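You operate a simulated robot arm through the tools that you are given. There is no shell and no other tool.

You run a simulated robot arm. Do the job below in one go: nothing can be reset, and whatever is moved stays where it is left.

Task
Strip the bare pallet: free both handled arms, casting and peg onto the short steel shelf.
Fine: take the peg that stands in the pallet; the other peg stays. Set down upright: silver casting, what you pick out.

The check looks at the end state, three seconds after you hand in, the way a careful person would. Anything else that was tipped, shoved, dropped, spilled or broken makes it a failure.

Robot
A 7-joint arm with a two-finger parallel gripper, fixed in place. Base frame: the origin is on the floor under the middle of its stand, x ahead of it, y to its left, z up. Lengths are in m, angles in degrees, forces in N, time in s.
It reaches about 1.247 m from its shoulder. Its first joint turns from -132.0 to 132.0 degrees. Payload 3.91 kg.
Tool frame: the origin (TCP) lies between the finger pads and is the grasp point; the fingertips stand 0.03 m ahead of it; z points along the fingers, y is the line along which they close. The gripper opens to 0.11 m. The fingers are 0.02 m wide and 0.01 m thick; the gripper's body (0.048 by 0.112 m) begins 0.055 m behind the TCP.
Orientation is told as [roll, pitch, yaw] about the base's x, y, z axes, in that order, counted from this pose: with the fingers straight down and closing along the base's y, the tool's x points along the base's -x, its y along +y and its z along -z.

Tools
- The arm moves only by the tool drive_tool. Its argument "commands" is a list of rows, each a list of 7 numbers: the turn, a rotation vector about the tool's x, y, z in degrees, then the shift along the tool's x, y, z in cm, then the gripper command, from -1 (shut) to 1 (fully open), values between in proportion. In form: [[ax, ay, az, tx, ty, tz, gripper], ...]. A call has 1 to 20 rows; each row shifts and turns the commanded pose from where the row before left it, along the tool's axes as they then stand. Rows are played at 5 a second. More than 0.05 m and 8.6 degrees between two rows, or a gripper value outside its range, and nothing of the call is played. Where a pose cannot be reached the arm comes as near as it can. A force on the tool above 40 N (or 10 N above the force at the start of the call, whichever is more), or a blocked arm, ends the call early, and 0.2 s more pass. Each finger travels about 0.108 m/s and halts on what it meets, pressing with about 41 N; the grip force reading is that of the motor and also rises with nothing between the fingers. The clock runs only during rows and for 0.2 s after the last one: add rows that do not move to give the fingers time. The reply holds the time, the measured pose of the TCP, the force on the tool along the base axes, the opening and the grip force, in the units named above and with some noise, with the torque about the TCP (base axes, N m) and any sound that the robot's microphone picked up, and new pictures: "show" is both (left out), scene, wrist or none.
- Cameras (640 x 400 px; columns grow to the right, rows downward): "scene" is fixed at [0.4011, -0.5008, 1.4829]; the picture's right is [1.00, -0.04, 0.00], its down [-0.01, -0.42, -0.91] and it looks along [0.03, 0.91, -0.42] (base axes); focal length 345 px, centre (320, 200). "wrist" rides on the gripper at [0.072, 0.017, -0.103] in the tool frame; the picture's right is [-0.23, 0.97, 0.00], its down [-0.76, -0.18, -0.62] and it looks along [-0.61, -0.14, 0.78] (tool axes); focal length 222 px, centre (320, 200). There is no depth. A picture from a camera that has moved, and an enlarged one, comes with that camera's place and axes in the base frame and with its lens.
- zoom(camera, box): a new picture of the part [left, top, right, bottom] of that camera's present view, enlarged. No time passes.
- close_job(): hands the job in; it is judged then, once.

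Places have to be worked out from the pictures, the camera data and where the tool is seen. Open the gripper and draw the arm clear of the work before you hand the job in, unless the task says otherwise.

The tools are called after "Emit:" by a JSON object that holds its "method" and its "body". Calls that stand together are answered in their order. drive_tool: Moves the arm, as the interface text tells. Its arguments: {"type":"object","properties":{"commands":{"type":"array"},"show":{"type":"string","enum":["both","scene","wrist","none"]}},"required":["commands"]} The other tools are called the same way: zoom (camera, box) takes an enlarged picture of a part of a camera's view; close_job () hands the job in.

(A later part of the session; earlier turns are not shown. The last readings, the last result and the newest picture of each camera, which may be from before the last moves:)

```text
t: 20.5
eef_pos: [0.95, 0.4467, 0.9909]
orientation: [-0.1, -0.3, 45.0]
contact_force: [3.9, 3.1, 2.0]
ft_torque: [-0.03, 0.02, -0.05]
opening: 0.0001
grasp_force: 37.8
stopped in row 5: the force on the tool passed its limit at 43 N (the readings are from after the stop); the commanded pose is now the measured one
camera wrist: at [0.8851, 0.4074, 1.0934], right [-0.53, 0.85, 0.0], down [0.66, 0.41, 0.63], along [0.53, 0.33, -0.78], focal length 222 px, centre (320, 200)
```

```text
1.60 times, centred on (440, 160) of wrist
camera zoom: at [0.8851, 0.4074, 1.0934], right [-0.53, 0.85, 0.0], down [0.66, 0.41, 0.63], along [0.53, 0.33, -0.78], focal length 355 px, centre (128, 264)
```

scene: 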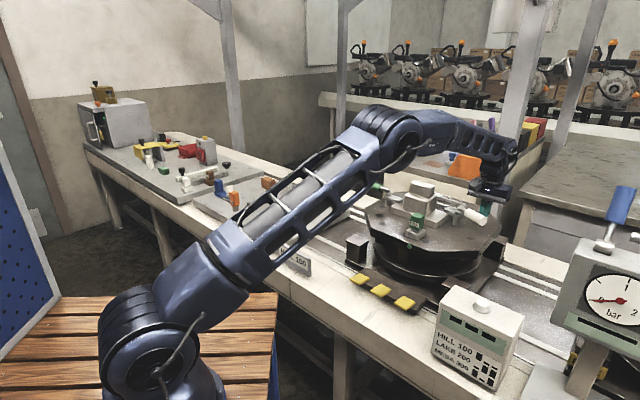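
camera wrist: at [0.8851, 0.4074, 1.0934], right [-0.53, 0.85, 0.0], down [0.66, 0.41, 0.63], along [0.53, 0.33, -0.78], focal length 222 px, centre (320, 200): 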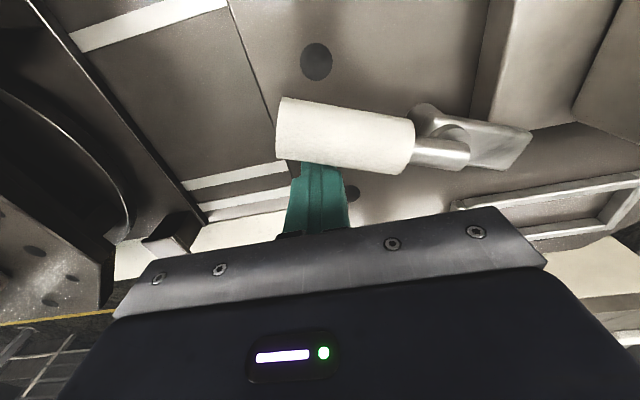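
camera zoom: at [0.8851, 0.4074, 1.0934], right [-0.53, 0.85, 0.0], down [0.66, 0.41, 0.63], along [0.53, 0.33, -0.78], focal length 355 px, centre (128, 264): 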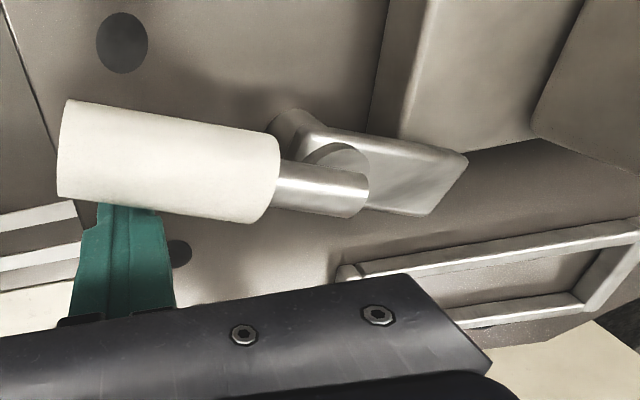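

The clamp arm itself turned (tip already leaving the casting's base) and the casting, peg and pallet are undisturbed. I continue along the arc around the pivot in slower, smaller steps.

Emit:
{"method": "drive_tool", "body": {"commands": [[0, 0, 0, 0.5, 0.05, 0, -1], [0, 0, 0, 0.5, 0.05, 0, -1], [0, 0, 0, 0.5, 0.05, 0, -1], [0, 0, 0, 0.5, 0.05, 0, -1], [0, 0, 0, 0.5, 0.19, 0, -1], [0, 0, 0, 0.5, 0.19, 0, -1], [0, 0, 0, 0.5, 0.19, 0, -1], [0, 0, 0, 0.5, 0.19, 0, -1], [0, 0, 0, 0.42, 0.31, 0, -1], [0, 0, 0, 0.42, 0.31, 0, -1], [0, 0, 0, 0.42, 0.31, 0, -1], [0, 0, 0, 0.42, 0.31, 0, -1]]}}

```text
t: 23.2
eef_pos: [0.8946, 0.4255, 0.9932]
orientation: [0.1, -0.5, 45.0]
contact_force: [2.0, 0.9, 2.3]
ft_torque: [0.01, 0.05, -0.02]
opening: 0.0
grasp_force: 37.5
stopped in row 12: the force on the tool passed its limit at 41 N (the readings are from after the stop); the commanded pose is now the measured one
camera wrist: at [0.8294, 0.3846, 1.0948], right [-0.53, 0.85, 0.0], down [0.66, 0.41, 0.63], along [0.53, 0.33, -0.78], focal length 222 px, centre (320, 200)
```

scene: 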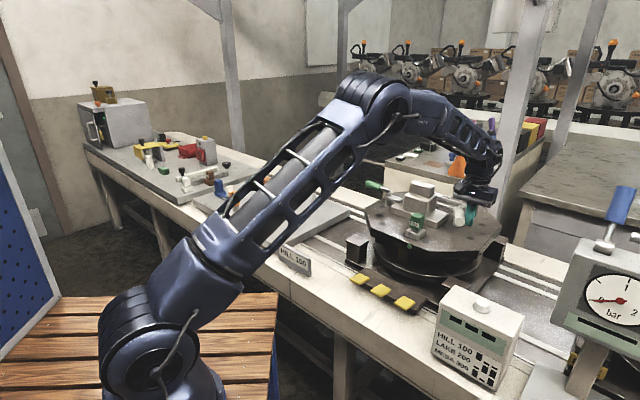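
wrist: 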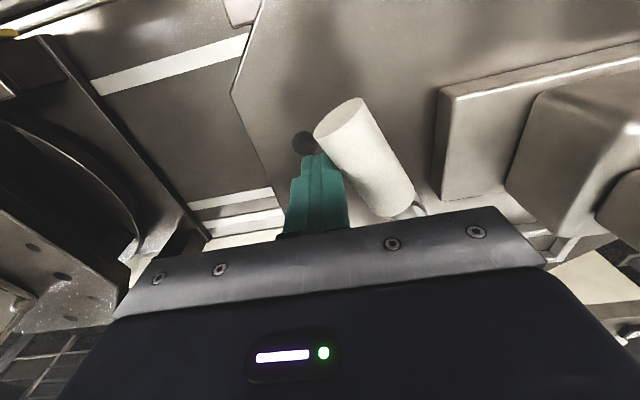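

The white handle is now about 60° round. I carry on a bit further to bring the arm fully clear (≈85°).

Emit:
{"method": "drive_tool", "body": {"commands": [[0, 0, 0, 0.33, 0.41, 0, -1], [0, 0, 0, 0.33, 0.41, 0, -1], [0, 0, 0, 0.33, 0.41, 0, -1], [0, 0, 0, 0.33, 0.41, 0, -1], [0, 0, 0, 0.22, 0.48, 0, -1], [0, 0, 0, 0.22, 0.48, 0, -1]]}}

```text
t: 24.6
eef_pos: [0.8693, 0.426, 0.994]
orientation: [-0.3, -0.8, 44.8]
contact_force: [10.4, -0.6, -0.3]
ft_torque: [0.02, -0.14, 0.0]
opening: 0.0
grasp_force: 37.9
stopped in row 6: the force on the tool passed its limit at 46 N (the readings are from after the stop); the commanded pose is now the measured one
camera wrist: at [0.8046, 0.3859, 1.0961], right [-0.53, 0.85, 0.0], down [0.66, 0.41, 0.63], along [0.54, 0.33, -0.77], focal length 222 px, centre (320, 200)
```

scene: 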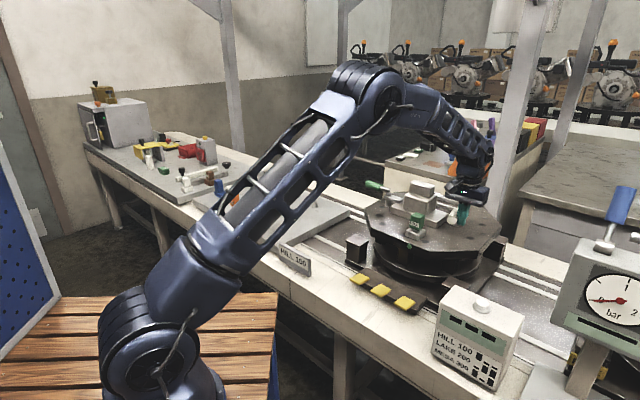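
wrist: 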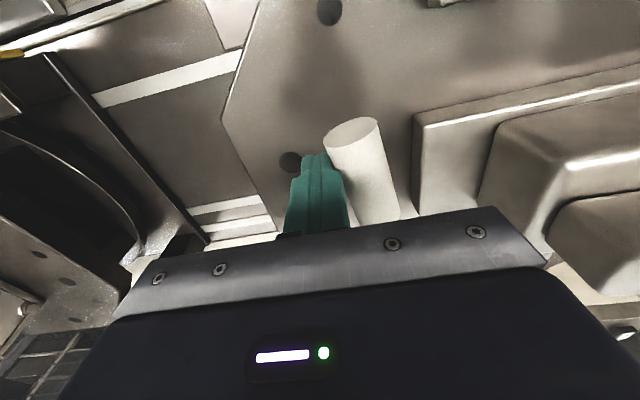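

The handle now stands at about 75–80°, arm clear of the casting. I back the fingers away from the handle and rise to inspect.

Emit:
{"method": "drive_tool", "body": {"commands": [[0, 0, 0, 0, -1, 0, -1], [0, 0, 0, 0, -1, 0, -1], [0, 0, 0, 0, 0, -3, -1], [0, 0, 0, 0, 0, -3, -1], [0, 0, 0, 0, 0, -3, -1], [0, 0, 0, 1, 0, -3, 1], [0, 0, 0, 2, 1, -1, 1], [0, 0, 0, 0, 0, 0, 1], [0, 0, 0, 0, 0, 0, 1]]}}

```text
t: 26.6
eef_pos: [0.8525, 0.3977, 1.1229]
orientation: [-0.3, -0.8, 44.8]
contact_force: [0.3, -0.3, 0.1]
ft_torque: [0.02, 0.02, -0.01]
opening: 0.1098
grasp_force: 0.1
camera wrist: at [0.788, 0.3579, 1.2257], right [-0.53, 0.85, 0.0], down [0.66, 0.41, 0.63], along [0.54, 0.33, -0.77], focal length 222 px, centre (320, 200)
```

scene: 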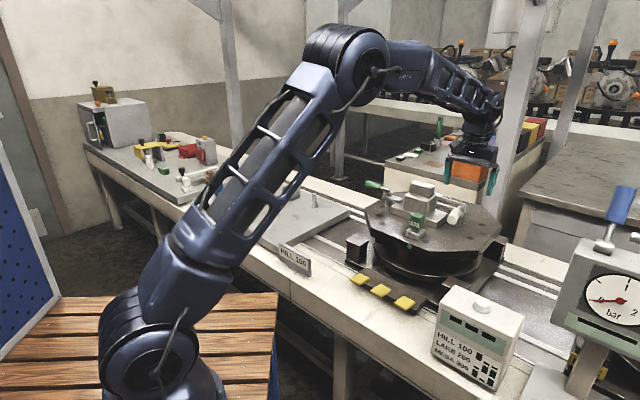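
wrist: 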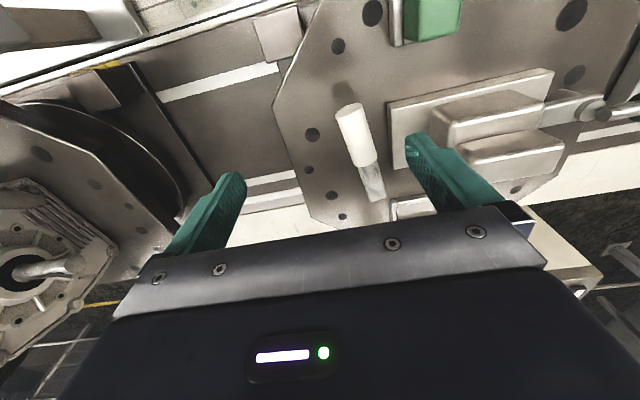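

The white clamp is swung clear, with its handle pointing toward the robot over open pallet. I now travel above the casting (fingertips ≥ 1.1) to view the green-handled clamp.

Emit:
{"method": "drive_tool", "body": {"commands": [[-0.3, 0.8, -0.2, 0, 2, -3, 1], [0, 0, 0, -0.3, 4, 0, 1], [0, 0, 0, -0.3, 4, 0, 1], [0, 0, 0, -0.3, 4, 0, 1], [0, 0, 0, -0.3, 4, 0, 1], [0, 0, 0, -0.3, 4, 0, 1], [0, 0, 0, -0.3, 4, 0, 1], [0, 0, 0, -0.3, 4, 0, 1], [0, 0, 0, -0.3, 2, 0, 1], [0, 0, 0, 0, 0, 0, 1], [0, 0, 0, 0, 0, 0, 1]]}}

```text
t: 29.0
eef_pos: [0.6423, 0.6409, 1.1549]
orientation: [-0.1, 0.0, 45.0]
contact_force: [0.3, 0.2, 0.6]
ft_torque: [0.01, 0.02, 0.0]
opening: 0.1102
grasp_force: 0.2
camera wrist: at [0.5792, 0.6016, 1.2574], right [-0.53, 0.85, 0.0], down [0.66, 0.41, 0.62], along [0.53, 0.33, -0.78], focal length 222 px, centre (320, 200)
```

scene: 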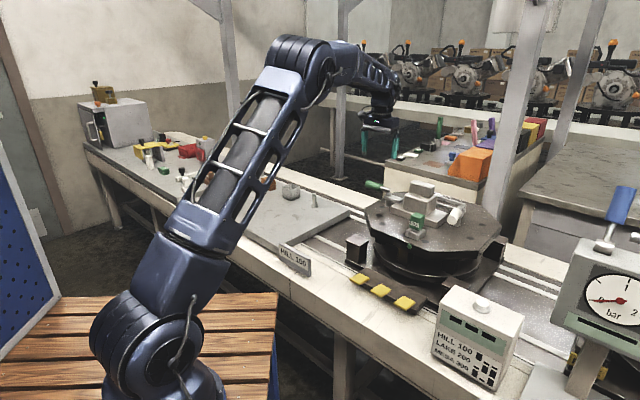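
wrist: 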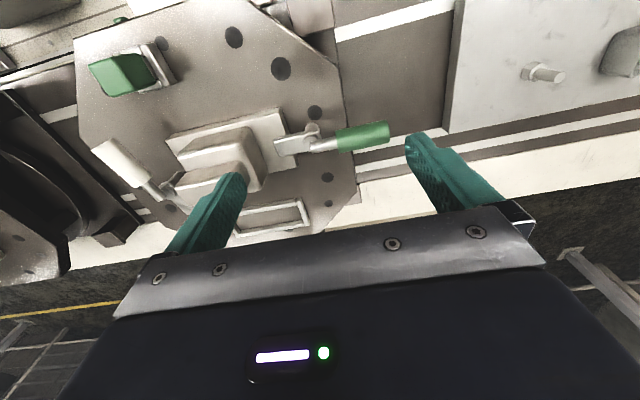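

Emit:
{"method": "zoom", "body": {"camera": "wrist", "box": [220, 70, 420, 195]}}

Emit:
{"method": "zoom", "body": {"camera": "scene", "box": [350, 160, 480, 250]}}

```text
3.20 times, centred on (320, 132) of wrist
camera zoom: at [0.5792, 0.6016, 1.2574], right [-0.53, 0.85, 0.0], down [0.66, 0.41, 0.62], along [0.53, 0.33, -0.78], focal length 711 px, centre (320, 416)
```

zoom: 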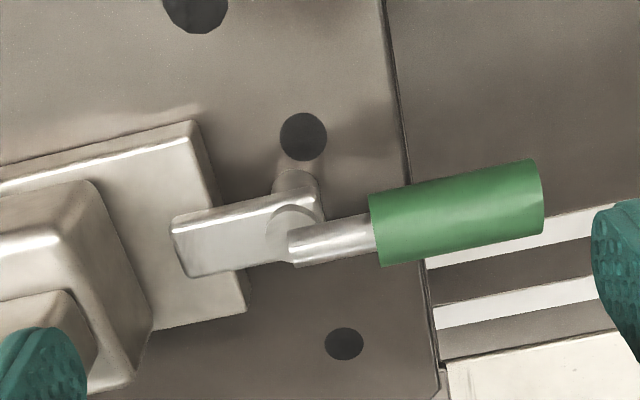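

```text
4.44 times, centred on (415, 205) of scene
camera zoom: at [0.4011, -0.5008, 1.4829], right [1.0, -0.04, 0.0], down [-0.01, -0.42, -0.91], along [0.03, 0.91, -0.42], focal length 1535 px, centre (-102, 178)
```

zoom: 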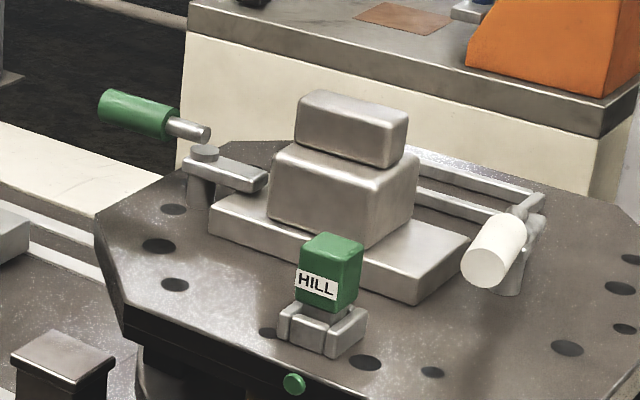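

The green grip's middle is near (0.646, 0.707, 0.986) with its pivot near (0.694, 0.660). I close the fingers and move to its far side, then descend.

Emit:
{"method": "drive_tool", "body": {"commands": [[0, 0, 0, -3, 1.9, 0, -1], [0, 0, 0, -3, 1.9, 0, -1], [0, 0, 0, -3, 1.9, 0, -1], [0, 0, 0, 0, 0, 3, -1], [0, 0, 0, 0, 0, 3, -1], [0, 0, 0, 0, 0, 3, -1], [0, 0, 0, 0, 0, 0, -1]]}}

```text
t: 30.6
eef_pos: [0.6662, 0.7432, 1.0633]
orientation: [0.1, 0.0, 45.0]
contact_force: [-0.5, -0.6, 0.2]
ft_torque: [0.02, 0.04, 0.03]
opening: 0.0001
grasp_force: 37.3
camera wrist: at [0.6028, 0.7037, 1.1657], right [-0.53, 0.85, 0.0], down [0.66, 0.41, 0.62], along [0.53, 0.33, -0.78], focal length 222 px, centre (320, 200)
```

scene: 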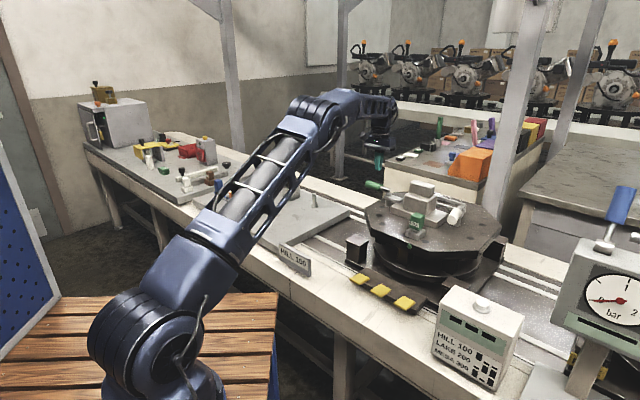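
wrist: 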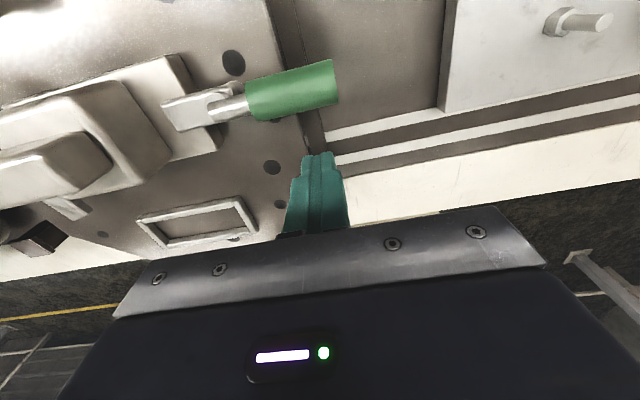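

The fingers are behind (far side of) the green grip, clear of it. I descend to grip level.

Emit:
{"method": "drive_tool", "body": {"commands": [[0, 0, 0, 0, 0, 2.5, -1], [0, 0, 0, 0, 0, 2.5, -1], [0, 0, 0, 0, 0, 2.5, -1], [0, 0, 0, 0, 0, 0, -1]]}}

```text
t: 31.6
eef_pos: [0.6662, 0.7464, 0.9897]
orientation: [0.0, 0.0, 45.0]
contact_force: [0.3, -0.5, 0.9]
ft_torque: [-0.01, 0.01, 0.0]
opening: 0.0001
grasp_force: 37.1
camera wrist: at [0.6024, 0.7061, 1.0917], right [-0.53, 0.85, 0.0], down [0.66, 0.41, 0.62], along [0.53, 0.33, -0.78], focal length 222 px, centre (320, 200)
```

scene: 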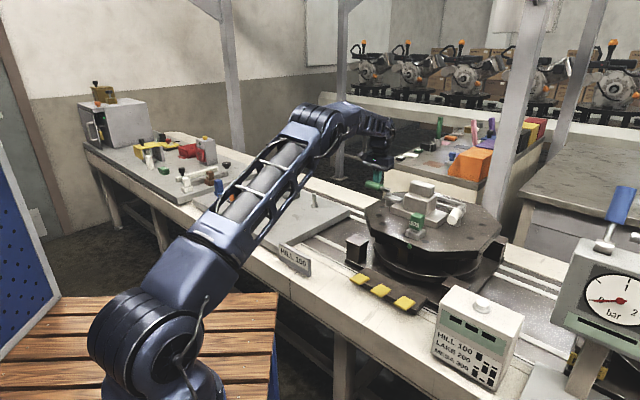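
wrist: 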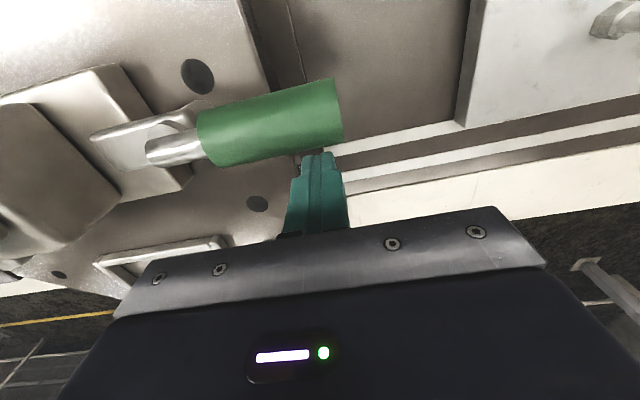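

I now pull the green handle toward the robot along its arc around the pivot, in small steps.

Emit:
{"method": "drive_tool", "body": {"commands": [[0, 0, 0, 0.75, 0, 0, -1], [0, 0, 0, 0.75, 0, 0, -1], [0, 0, 0, 0.5, 0, 0, -1], [0, 0, 0, 0.5, 0, 0, -1], [0, 0, 0, 0.5, 0, 0, -1], [0, 0, 0, 0.5, 0, 0, -1], [0, 0, 0, 0.5, 0, 0, -1], [0, 0, 0, 0.5, -0.05, 0, -1], [0, 0, 0, 0.5, -0.05, 0, -1], [0, 0, 0, 0.5, -0.05, 0, -1], [0, 0, 0, 0.5, -0.05, 0, -1], [0, 0, 0, 0.5, -0.19, 0, -1], [0, 0, 0, 0.5, -0.19, 0, -1], [0, 0, 0, 0.5, -0.19, 0, -1], [0, 0, 0, 0.5, -0.19, 0, -1]]}}

```text
t: 33.5
eef_pos: [0.6359, 0.7118, 0.9909]
orientation: [0.0, -0.2, 45.0]
contact_force: [0.2, 1.5, 3.2]
ft_torque: [-0.05, 0.0, -0.01]
opening: 0.0003
grasp_force: 37.5
stopped in row 9: the force on the tool passed its limit at 42 N (the readings are from after the stop); the commanded pose is now the measured one
camera wrist: at [0.572, 0.6717, 1.0942], right [-0.53, 0.85, 0.0], down [0.66, 0.41, 0.63], along [0.53, 0.33, -0.78], focal length 222 px, centre (320, 200)
```

scene: 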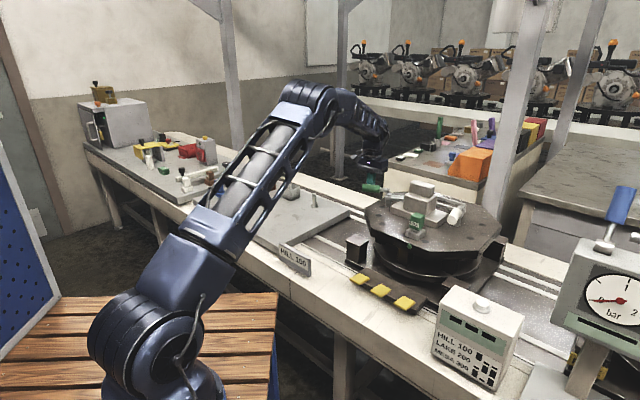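
wrist: 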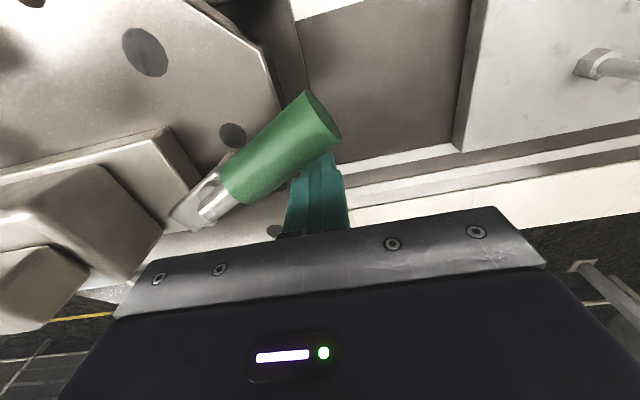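

It swings the same way. I continue on the arc.

Emit:
{"method": "drive_tool", "body": {"commands": [[0, 0, 0, 0.48, -0.07, 0, -1], [0, 0, 0, 0.48, -0.07, 0, -1], [0, 0, 0, 0.48, -0.07, 0, -1], [0, 0, 0, 0.5, -0.19, 0, -1], [0, 0, 0, 0.5, -0.19, 0, -1], [0, 0, 0, 0.5, -0.19, 0, -1], [0, 0, 0, 0.5, -0.19, 0, -1], [0, 0, 0, 0.42, -0.31, 0, -1], [0, 0, 0, 0.42, -0.31, 0, -1], [0, 0, 0, 0.42, -0.31, 0, -1], [0, 0, 0, 0.42, -0.31, 0, -1], [0, 0, 0, 0.33, -0.41, 0, -1], [0, 0, 0, 0.33, -0.41, 0, -1], [0, 0, 0, 0.33, -0.41, 0, -1], [0, 0, 0, 0.33, -0.41, 0, -1]]}}

```text
t: 36.7
eef_pos: [0.6167, 0.6409, 0.9909]
orientation: [-0.1, -0.2, 45.0]
contact_force: [-3.1, 4.1, 5.1]
ft_torque: [-0.08, -0.04, -0.01]
opening: 0.0001
grasp_force: 37.6
camera wrist: at [0.5531, 0.5996, 1.0936], right [-0.53, 0.85, 0.0], down [0.66, 0.41, 0.63], along [0.53, 0.33, -0.78], focal length 222 px, centre (320, 200)
```

scene: 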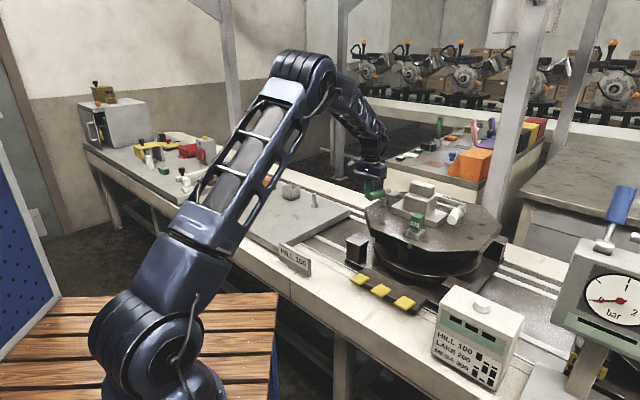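
wrist: 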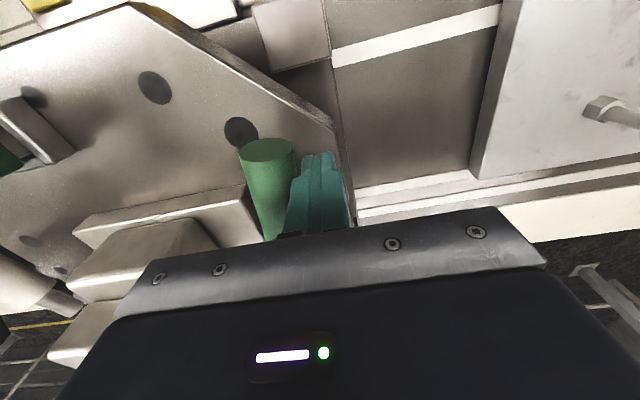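

The green handle is at roughly 80°; I back off sideways, rise and inspect both clamps.

Emit:
{"method": "drive_tool", "body": {"commands": [[0, 0, 0, 0, 1, 0, -1], [0, 0, 0, 0, 1, 0, -1], [0, 0, 0, 0, 0.5, -3, -1], [0, 0, 0, 0, 0, -3, -1], [0, 0, 0, 0, 0, -3, -1], [0, 0, 0, 2, -2, -3, 1], [0, 0, 0, 2, -3, -3, 1], [0, 0, 0, 2, -3, -1, 1], [0, 0, 0, 2, -3, 0, 1], [0, 0, 0, 1, -3, 0, 1], [0, 0, 0, 0, 0, 0, 1], [0, 0, 0, 0, 0, 0, 1]]}}

```text
t: 39.3
eef_pos: [0.6343, 0.4938, 1.1504]
orientation: [0.0, -0.3, 44.9]
contact_force: [0.7, -0.5, 0.2]
ft_torque: [0.01, 0.02, 0.02]
opening: 0.1098
grasp_force: 0.1
camera wrist: at [0.5708, 0.4532, 1.2533], right [-0.53, 0.85, 0.0], down [0.66, 0.41, 0.63], along [0.53, 0.33, -0.78], focal length 222 px, centre (320, 200)
```

scene: 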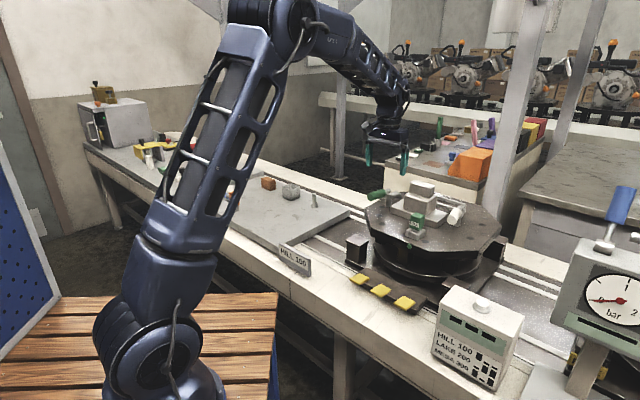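
wrist: 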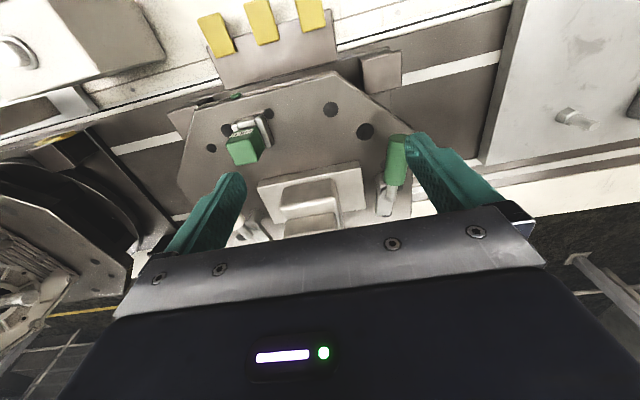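

Emit:
{"method": "zoom", "body": {"camera": "wrist", "box": [200, 90, 430, 245]}}

Emit:
{"method": "zoom", "body": {"camera": "scene", "box": [350, 165, 480, 255]}}

```text
2.58 times, centred on (315, 168) of wrist
camera zoom: at [0.5708, 0.4532, 1.2533], right [-0.53, 0.85, 0.0], down [0.66, 0.41, 0.63], along [0.53, 0.33, -0.78], focal length 573 px, centre (333, 284)
```

zoom: 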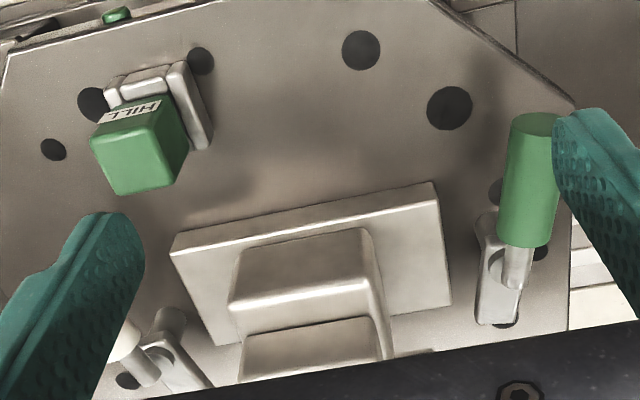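

```text
4.44 times, centred on (415, 210) of scene
camera zoom: at [0.4011, -0.5008, 1.4829], right [1.0, -0.04, 0.0], down [-0.01, -0.42, -0.91], along [0.03, 0.91, -0.42], focal length 1535 px, centre (-102, 156)
```

zoom: 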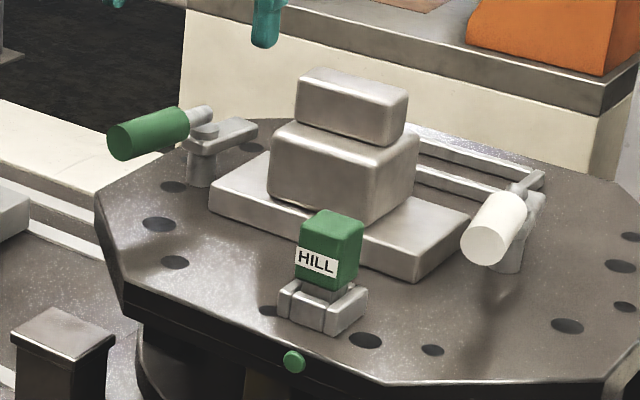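

Both handled arms are swung about 80–90° clear of the casting's base. Next I rotate the gripper to yaw 135° (closing across the casting's narrow side) and look down at the casting.

Emit:
{"method": "drive_tool", "body": {"commands": [[0, 0.3, -8.2, 0, 0, -0.5, 1], [0, 0, -8.2, 0, 0, -0.5, 1], [0, 0, -8.2, 0, 0, -0.5, 1], [0, 0, -8.2, 0, 0, -0.5, 1], [0, 0, -8.2, 0, 0, -0.5, 1], [0, 0, -8.2, 0, 0, -0.5, 1], [0, 0, -8.2, 0, 0, -0.5, 1], [0, 0, -8.2, 0, 0, -0.5, 1], [0, 0, -8.2, 0, 0, -0.5, 1], [0, 0, -8.2, 0, 0, -0.5, 1], [0, 0, -8.1, 0, 0, 0, 1], [0, 0, 0, 0, 0, 0, 1], [0, 0, 0, 0, 0, 0, 1]], "show": "none"}}

```text
t: 42.1
eef_pos: [0.6345, 0.4934, 1.2023]
orientation: [0.1, 0.0, 135.1]
contact_force: [0.1, -0.2, -0.3]
ft_torque: [-0.03, 0.0, -0.01]
opening: 0.1099
grasp_force: 0.1
```

Rotated to yaw 135°. I move over the casting to look down on it.

Emit:
{"method": "drive_tool", "body": {"commands": [[0, 0, 0, 2.2, -3.67, 0, 1], [0, 0, 0, 2.2, -3.67, 0, 1], [0, 0, 0, 2.2, -3.67, 0, 1], [0, 0, 0, 2.2, -3.67, 0, 1], [0, 0, 0, 0, 0, 0, 1], [0, 0, 0, 0, 0, 0, 1]]}}

```text
t: 43.5
eef_pos: [0.7988, 0.5348, 1.2008]
orientation: [0.1, 0.0, 135.1]
contact_force: [-0.1, -0.5, -0.5]
ft_torque: [0.0, -0.04, 0.02]
opening: 0.1103
grasp_force: 0.2
camera wrist: at [0.8383, 0.4712, 1.3046], right [-0.85, -0.53, 0.0], down [-0.41, 0.66, 0.62], along [-0.33, 0.53, -0.78], focal length 222 px, centre (320, 200)
```

scene: 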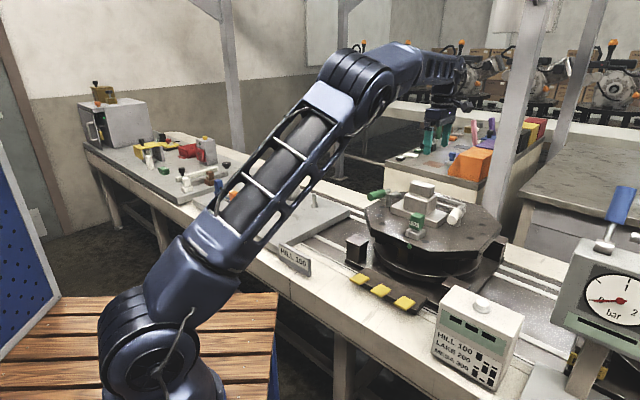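
wrist: 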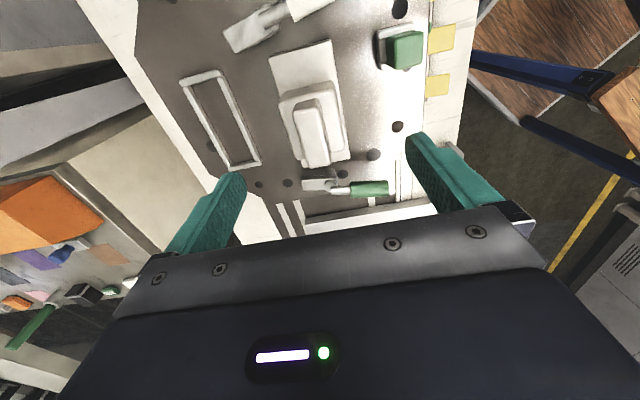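

Emit:
{"method": "zoom", "body": {"camera": "wrist", "box": [230, 30, 410, 200]}}

Emit:
{"method": "zoom", "body": {"camera": "wrist", "box": [120, 0, 480, 225]}}

```text
2.35 times, centred on (320, 115) of wrist
camera zoom: at [0.8383, 0.4712, 1.3046], right [-0.85, -0.53, 0.0], down [-0.41, 0.66, 0.62], along [-0.33, 0.53, -0.78], focal length 523 px, centre (320, 400)
```

zoom: 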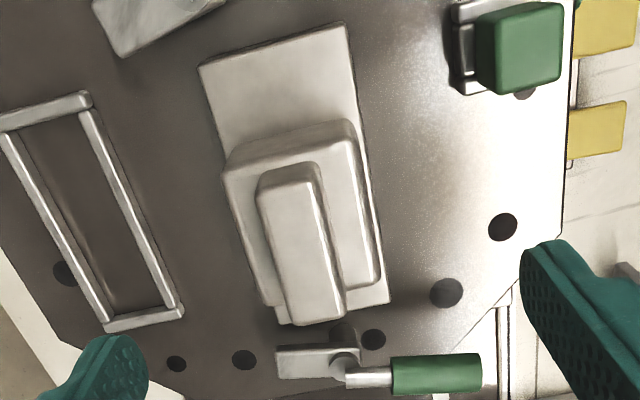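

```text
1.78 times, centred on (300, 112) of wrist
camera zoom: at [0.8383, 0.4712, 1.3046], right [-0.85, -0.53, 0.0], down [-0.41, 0.66, 0.62], along [-0.33, 0.53, -0.78], focal length 395 px, centre (356, 356)
```

zoom: 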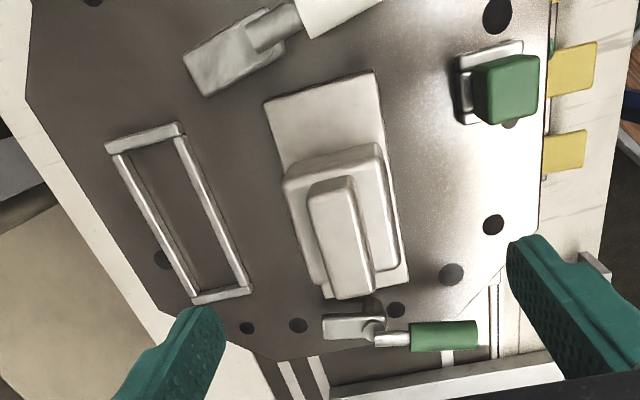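

The overhead view shows the casting's base is nearly aligned with the tool axes. I zoom in further on its top block to decide the grasp.

Emit:
{"method": "zoom", "body": {"camera": "wrist", "box": [270, 70, 370, 180]}}

Emit:
{"method": "zoom", "body": {"camera": "scene", "box": [390, 175, 470, 235]}}

```text
3.64 times, centred on (320, 125) of wrist
camera zoom: at [0.8383, 0.4712, 1.3046], right [-0.85, -0.53, 0.0], down [-0.41, 0.66, 0.62], along [-0.33, 0.53, -0.78], focal length 808 px, centre (320, 473)
```

zoom: 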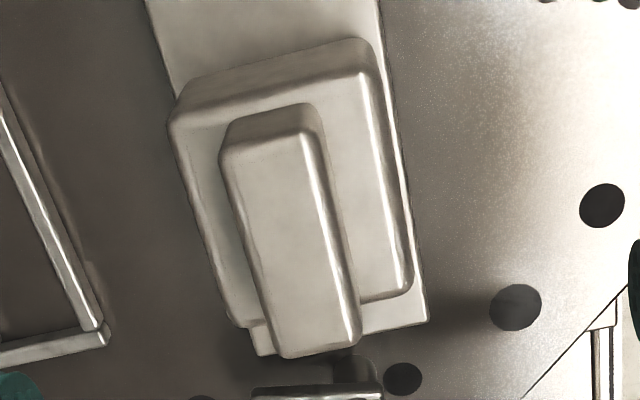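

```text
6.67 times, centred on (430, 205) of scene
camera zoom: at [0.4011, -0.5008, 1.4829], right [1.0, -0.04, 0.0], down [-0.01, -0.42, -0.91], along [0.03, 0.91, -0.42], focal length 2302 px, centre (-413, 167)
```

zoom: 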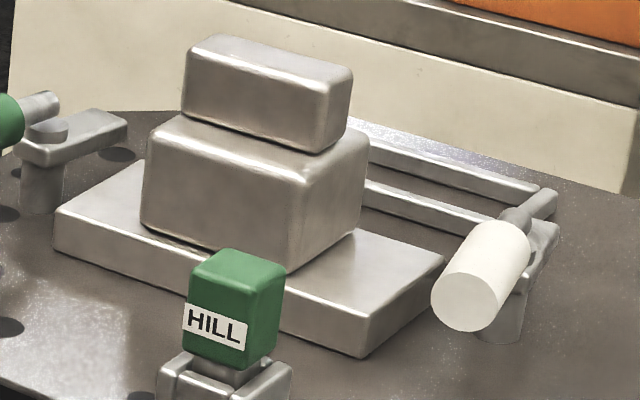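

I estimate the casting's centre at about (0.783, 0.577), its long axis at ≈134°, the mid block ≈ 0.075 wide, top ≈ z 1.03. I centre the open gripper over it and descend part-way so the fingers straddle it, then check against the scene view.

Emit:
{"method": "drive_tool", "body": {"commands": [[0, 0, 1, -2.05, -0.95, 0, 1], [0, 0, 0, -2.05, -0.95, 0, 1], [0, 0, 0, 0, 0, 3, 1], [0, 0, 0, 0, 0, 3, 1], [0, 0, 0, 0, 0, 3, 1], [0, 0, 0, 0, 0, 3, 1], [0, 0, 0, 0, 0, 3, 1], [0, 0, 0, 0, 0, 0, 1], [0, 0, 0, 0, 0, 0, 1]]}}

Emit:
{"method": "zoom", "body": {"camera": "scene", "box": [380, 150, 480, 240]}}

Emit:
{"method": "zoom", "body": {"camera": "wrist", "box": [220, 0, 420, 200]}}

```text
t: 45.5
eef_pos: [0.7852, 0.5765, 1.0489]
orientation: [0.1, 0.1, 134.0]
contact_force: [0.2, -0.2, 0.5]
ft_torque: [-0.01, -0.02, -0.01]
opening: 0.11
grasp_force: 0.1
camera wrist: at [0.823, 0.5128, 1.1531], right [-0.86, -0.51, 0.0], down [-0.4, 0.67, 0.62], along [-0.32, 0.53, -0.78], focal length 222 px, centre (320, 200)
```

scene: 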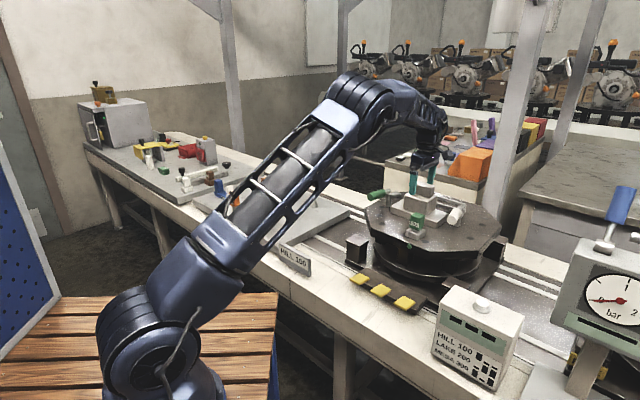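
wrist: 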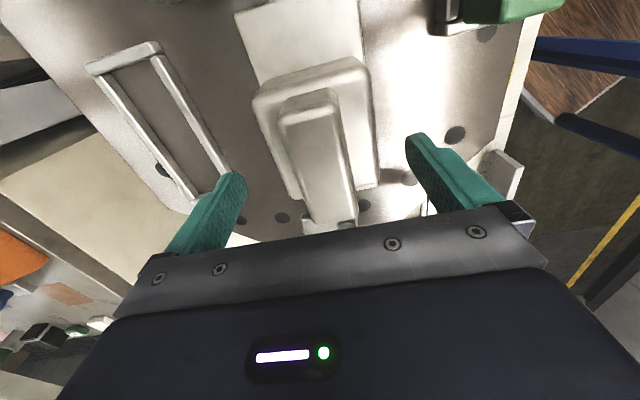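

```text
4.44 times, centred on (430, 195) of scene
camera zoom: at [0.4011, -0.5008, 1.4829], right [1.0, -0.04, 0.0], down [-0.01, -0.42, -0.91], along [0.03, 0.91, -0.42], focal length 1535 px, centre (-169, 222)
```

zoom: 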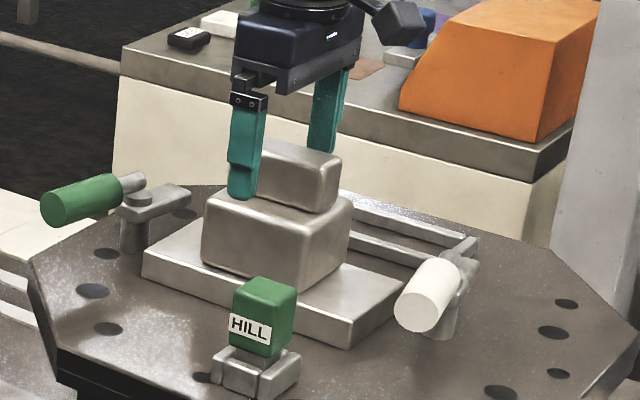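

```text
2.00 times, centred on (320, 100) of wrist
camera zoom: at [0.823, 0.5128, 1.1531], right [-0.86, -0.51, 0.0], down [-0.4, 0.67, 0.62], along [-0.32, 0.53, -0.78], focal length 444 px, centre (320, 400)
```

zoom: 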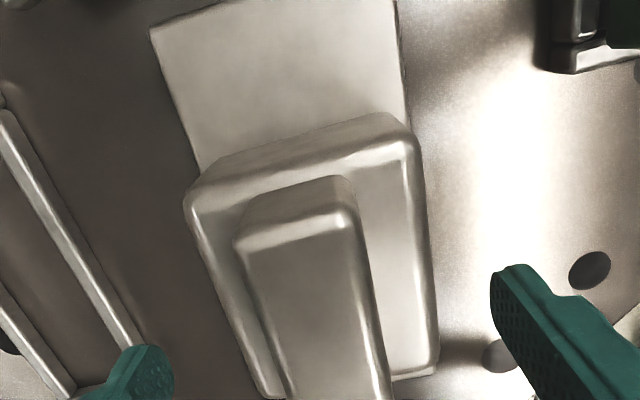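

The open fingers straddle the block evenly (mid-block top ≈ 0.99, top block top ≈ 1.04). I shift slightly to centre lengthwise and lower to TCP ≈ 1.00 so the pads face the mid block without the palm touching the top.

Emit:
{"method": "drive_tool", "body": {"commands": [[0, 0, 0, -0.6, 0.1, 1.5, 1], [0, 0, 0, 0, 0, 1.2, 1], [0, 0, 0, 0, 0, 1.2, 1], [0, 0, 0, 0, 0, 1.0, 1], [0, 0, 0, 0, 0, 0, 1]]}}

Emit:
{"method": "zoom", "body": {"camera": "scene", "box": [380, 150, 480, 240]}}

Emit:
{"method": "zoom", "body": {"camera": "wrist", "box": [220, 0, 420, 200]}}

```text
t: 46.7
eef_pos: [0.781, 0.58, 1.0021]
orientation: [0.1, 0.0, 134.0]
contact_force: [0.0, 0.1, 0.8]
ft_torque: [0.0, 0.02, -0.02]
opening: 0.1101
grasp_force: 0.0
camera wrist: at [0.8192, 0.517, 1.1049], right [-0.86, -0.51, 0.0], down [-0.4, 0.67, 0.62], along [-0.32, 0.53, -0.78], focal length 222 px, centre (320, 200)
```

scene: 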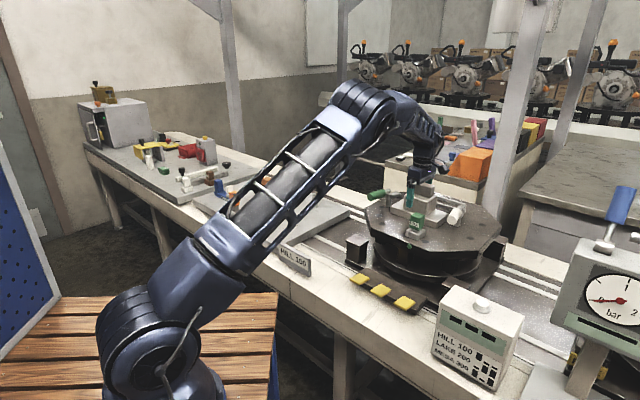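
wrist: 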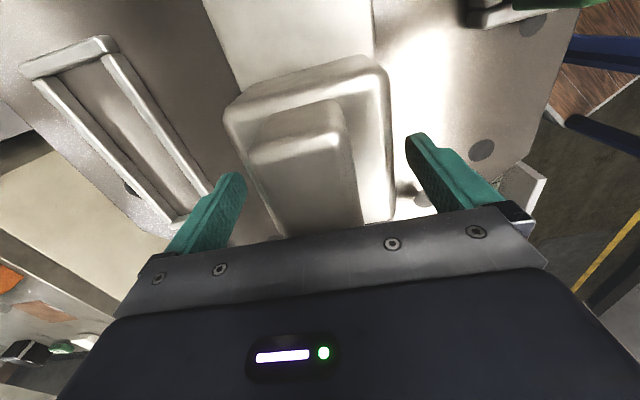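

```text
4.44 times, centred on (430, 195) of scene
camera zoom: at [0.4011, -0.5008, 1.4829], right [1.0, -0.04, 0.0], down [-0.01, -0.42, -0.91], along [0.03, 0.91, -0.42], focal length 1535 px, centre (-169, 222)
```

zoom: 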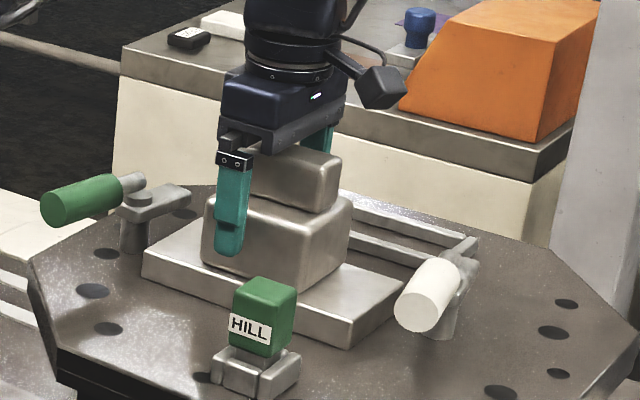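

```text
2.00 times, centred on (320, 100) of wrist
camera zoom: at [0.8192, 0.517, 1.1049], right [-0.86, -0.51, 0.0], down [-0.4, 0.67, 0.62], along [-0.32, 0.53, -0.78], focal length 444 px, centre (320, 400)
```

zoom: 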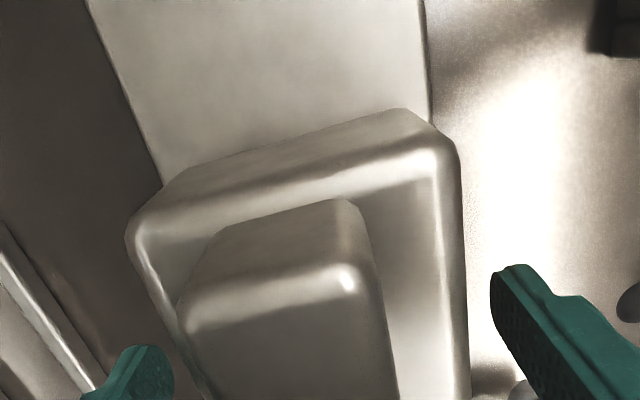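

The pads flank the mid block symmetrically with the palm just above the top block. I close the gripper.

Emit:
{"method": "drive_tool", "body": {"commands": [[0, 0, 0, 0, 0, 0, 0.4], [0, 0, 0, 0, 0, 0, 0], [0, 0, 0, 0, 0, 0, -1], [0, 0, 0, 0, 0, 0, -1], [0, 0, 0, 0, 0, 0, -1]]}}

```text
t: 47.9
eef_pos: [0.7815, 0.581, 1.0023]
orientation: [0.1, -0.1, 134.1]
contact_force: [-2.6, -1.4, -0.3]
ft_torque: [-0.04, -0.07, 0.03]
opening: 0.0798
grasp_force: 40.8
camera wrist: at [0.8191, 0.5171, 1.105], right [-0.86, -0.51, 0.0], down [-0.4, 0.67, 0.62], along [-0.32, 0.53, -0.78], focal length 222 px, centre (320, 200)
```

scene: 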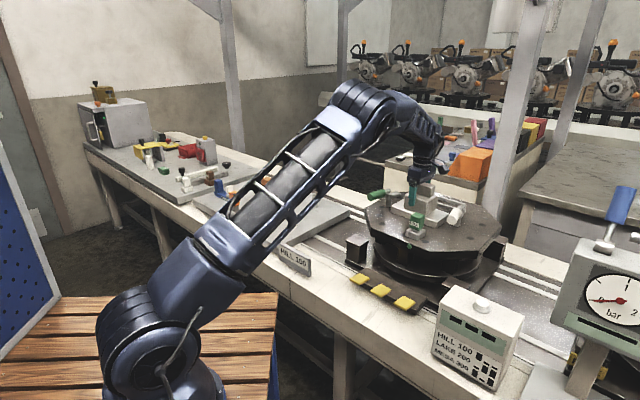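
wrist: 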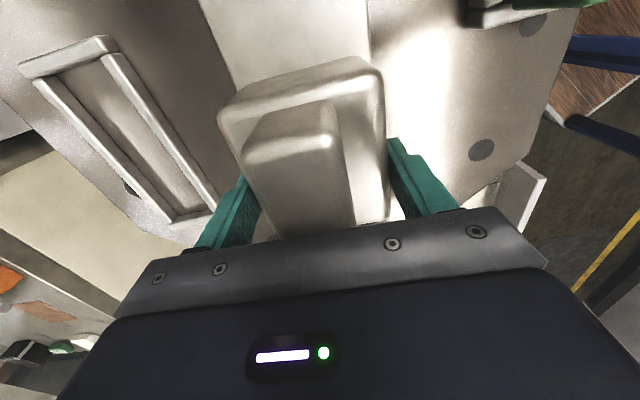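

The fingers stopped at 0.080 m on the mid block with full grip force. I lift slowly a few centimetres and check the load and the casting's attitude.

Emit:
{"method": "drive_tool", "body": {"commands": [[0, 0, 0, 0, 0, -0.5, -1], [0, 0, 0, 0, 0, -0.5, -1], [0, 0, 0, 0, 0, -1, -1], [0, 0, 0, 0, 0, -1, -1], [0, 0, 0, 0, 0, -1, -1], [0, 0, 0, 0, 0, 0, -1], [0, 0, 0, 0, 0, 0, -1]]}}

Emit:
{"method": "zoom", "body": {"camera": "scene", "box": [370, 150, 490, 240]}}

```text
t: 49.5
eef_pos: [0.7813, 0.5811, 1.0414]
orientation: [0.2, 0.0, 134.1]
contact_force: [0.5, 0.1, -11.7]
ft_torque: [0.08, 0.04, -0.01]
opening: 0.0797
grasp_force: 40.7
camera wrist: at [0.8191, 0.517, 1.1441], right [-0.86, -0.51, 0.0], down [-0.4, 0.67, 0.62], along [-0.32, 0.53, -0.78], focal length 222 px, centre (320, 200)
```

scene: 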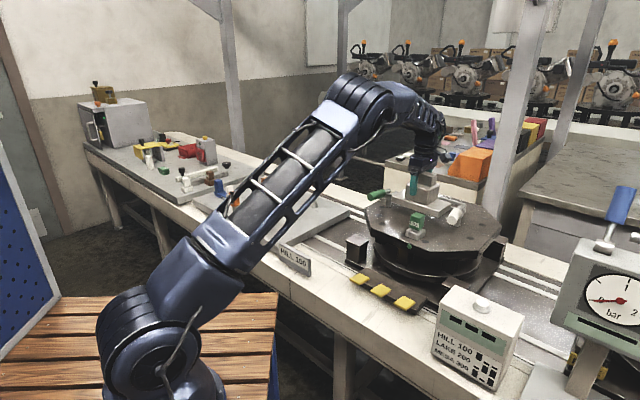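
wrist: 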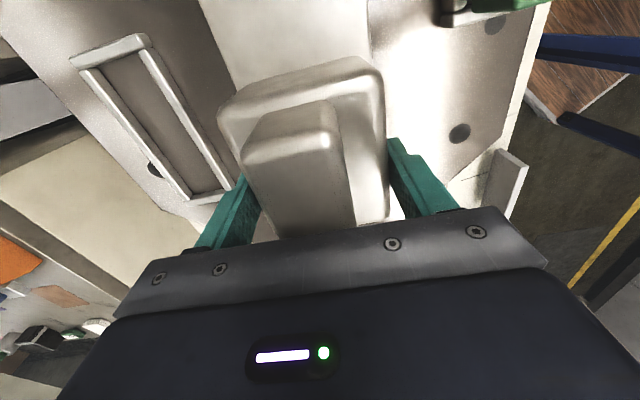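

```text
4.44 times, centred on (430, 195) of scene
camera zoom: at [0.4011, -0.5008, 1.4829], right [1.0, -0.04, 0.0], down [-0.01, -0.42, -0.91], along [0.03, 0.91, -0.42], focal length 1535 px, centre (-169, 222)
```

zoom: 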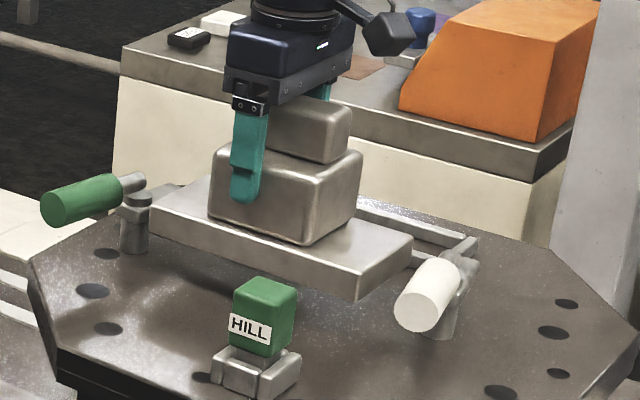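

The whole casting came up level (load ≈ 12 N). I raise it well above the clamps and then carry it smoothly toward the short shelf.

Emit:
{"method": "drive_tool", "body": {"commands": [[0, 0, 0, 0, 0, -1.5, -1], [0, 0, 0, 0, 0, -2, -1], [0, 0, 0, 0, 0, -2, -1], [0, 0, 0, 0, 0, -2, -1], [0, 0, 0, 0, 0, -2, -1], [0, 0, 0, -1, 0.3, -1, -1], [0, 0, 0, -2, 0.6, 0, -1], [0, 0, 0, -2.5, 0.73, 0, -1], [0, 0, 0, -2.5, 0.73, 0, -1], [0, 0, 0, -2.5, 0.73, 0, -1], [0, 0, 0, -2.5, 0.73, 0, -1], [0, 0, 0, -2.5, 0.73, 0, -1], [0, 0, 0, -2.5, 0.73, 0, -1], [0, 0, 0, -2.5, 0.73, 0, -1], [0, 0, 0, -2.5, 0.73, 0, -1], [0, 0, 0, -2.5, 0.73, 0, -1], [0, 0, 0, -2.5, 0.73, 0, -1], [0, 0, 0, -2.5, 0.73, 0, -1], [0, 0, 0, 0, 0, 0, -1]]}}

```text
t: 53.5
eef_pos: [0.5042, 0.7397, 1.1458]
orientation: [0.1, 0.0, 134.1]
contact_force: [-0.2, 0.2, -11.1]
ft_torque: [0.04, 0.06, 0.01]
opening: 0.0798
grasp_force: 40.7
camera wrist: at [0.5423, 0.6749, 1.2484], right [-0.86, -0.51, 0.0], down [-0.4, 0.67, 0.62], along [-0.32, 0.53, -0.78], focal length 222 px, centre (320, 200)
```

scene: 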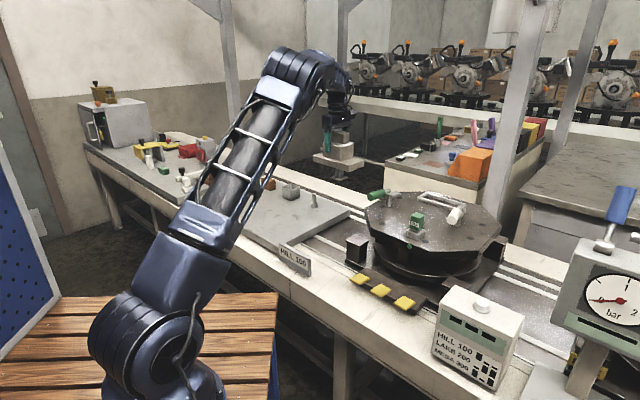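
wrist: 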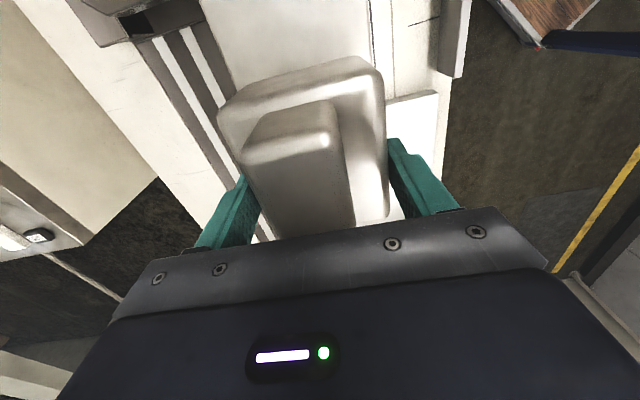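

The carry is steady. I continue to above the free front-middle part of the short shelf.

Emit:
{"method": "drive_tool", "body": {"commands": [[0, 0, 0, -1.5, 0.4, 0, -1], [0, 0, 0, -2.5, 0.75, 0, -1], [0, 0, 0, -2.5, 0.75, 0, -1], [0, 0, 0, -2.5, 0.75, 0, -1], [0, 0, 0, -2.5, 0.75, 0, -1], [0, 0, 0, -2.5, 0.75, 0, -1], [0, 0, 0, -2.5, 0.75, 0, -1], [0, 0, 0, -2.5, 0.75, 0, -1], [0, 0, 0, -2.5, 0.75, 0, -1], [0, 0, 0, -2.5, 0.75, 0, -1], [0, 0, 0, -2.5, 0.75, 0, -1], [0, 0, 0, -1.7, 0.5, 0, -1], [0, 0, 0, 0, 0, 0, -1], [0, 0, 0, 0, 0, 0, -1]]}}

Emit:
{"method": "zoom", "body": {"camera": "scene", "box": [190, 110, 370, 260]}}

Emit:
{"method": "zoom", "body": {"camera": "scene", "box": [350, 165, 480, 255]}}

```text
t: 56.5
eef_pos: [0.2481, 0.8839, 1.1449]
orientation: [0.3, 0.0, 134.1]
contact_force: [0.2, 0.0, -11.1]
ft_torque: [0.1, 0.06, -0.02]
opening: 0.0797
grasp_force: 41.5
camera wrist: at [0.2853, 0.8192, 1.2484], right [-0.86, -0.51, 0.0], down [-0.4, 0.67, 0.62], along [-0.32, 0.53, -0.78], focal length 222 px, centre (320, 200)
```

scene: 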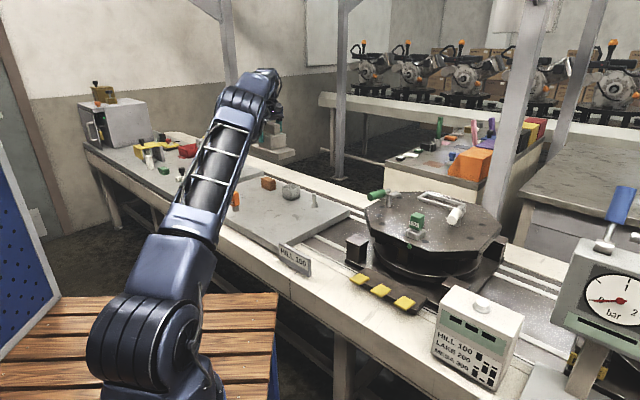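
wrist: 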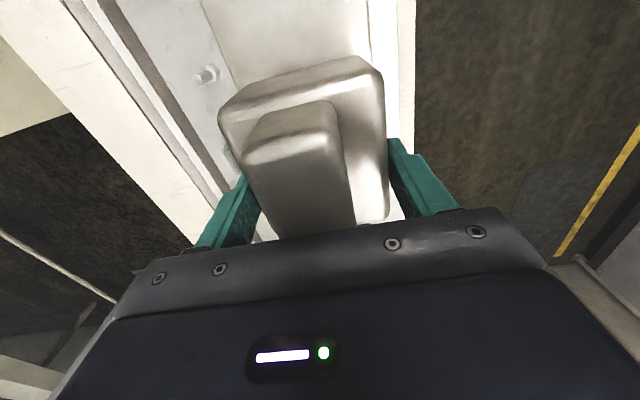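

```text
2.67 times, centred on (280, 185) of scene
camera zoom: at [0.4011, -0.5008, 1.4829], right [1.0, -0.04, 0.0], down [-0.01, -0.42, -0.91], along [0.03, 0.91, -0.42], focal length 921 px, centre (427, 240)
```

zoom: 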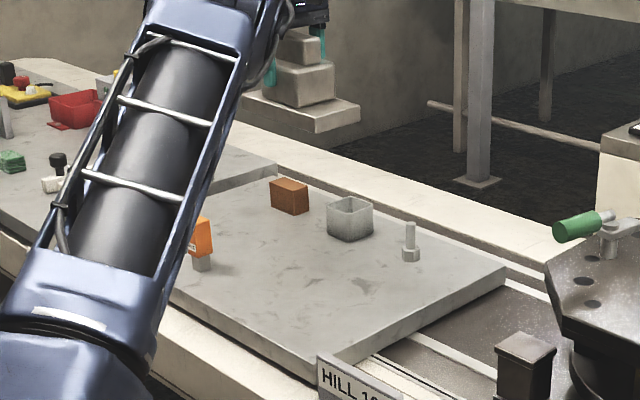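

```text
4.44 times, centred on (415, 210) of scene
camera zoom: at [0.4011, -0.5008, 1.4829], right [1.0, -0.04, 0.0], down [-0.01, -0.42, -0.91], along [0.03, 0.91, -0.42], focal length 1535 px, centre (-102, 156)
```

zoom: 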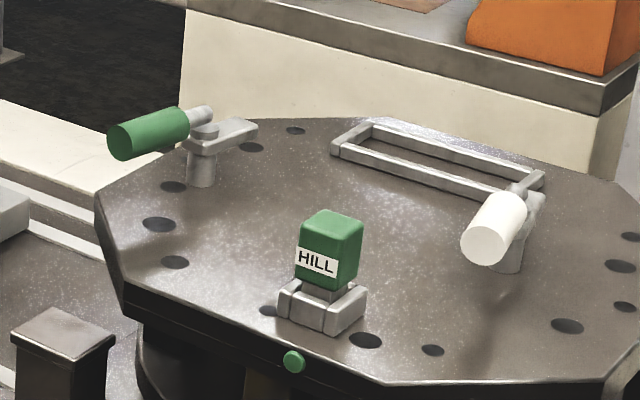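

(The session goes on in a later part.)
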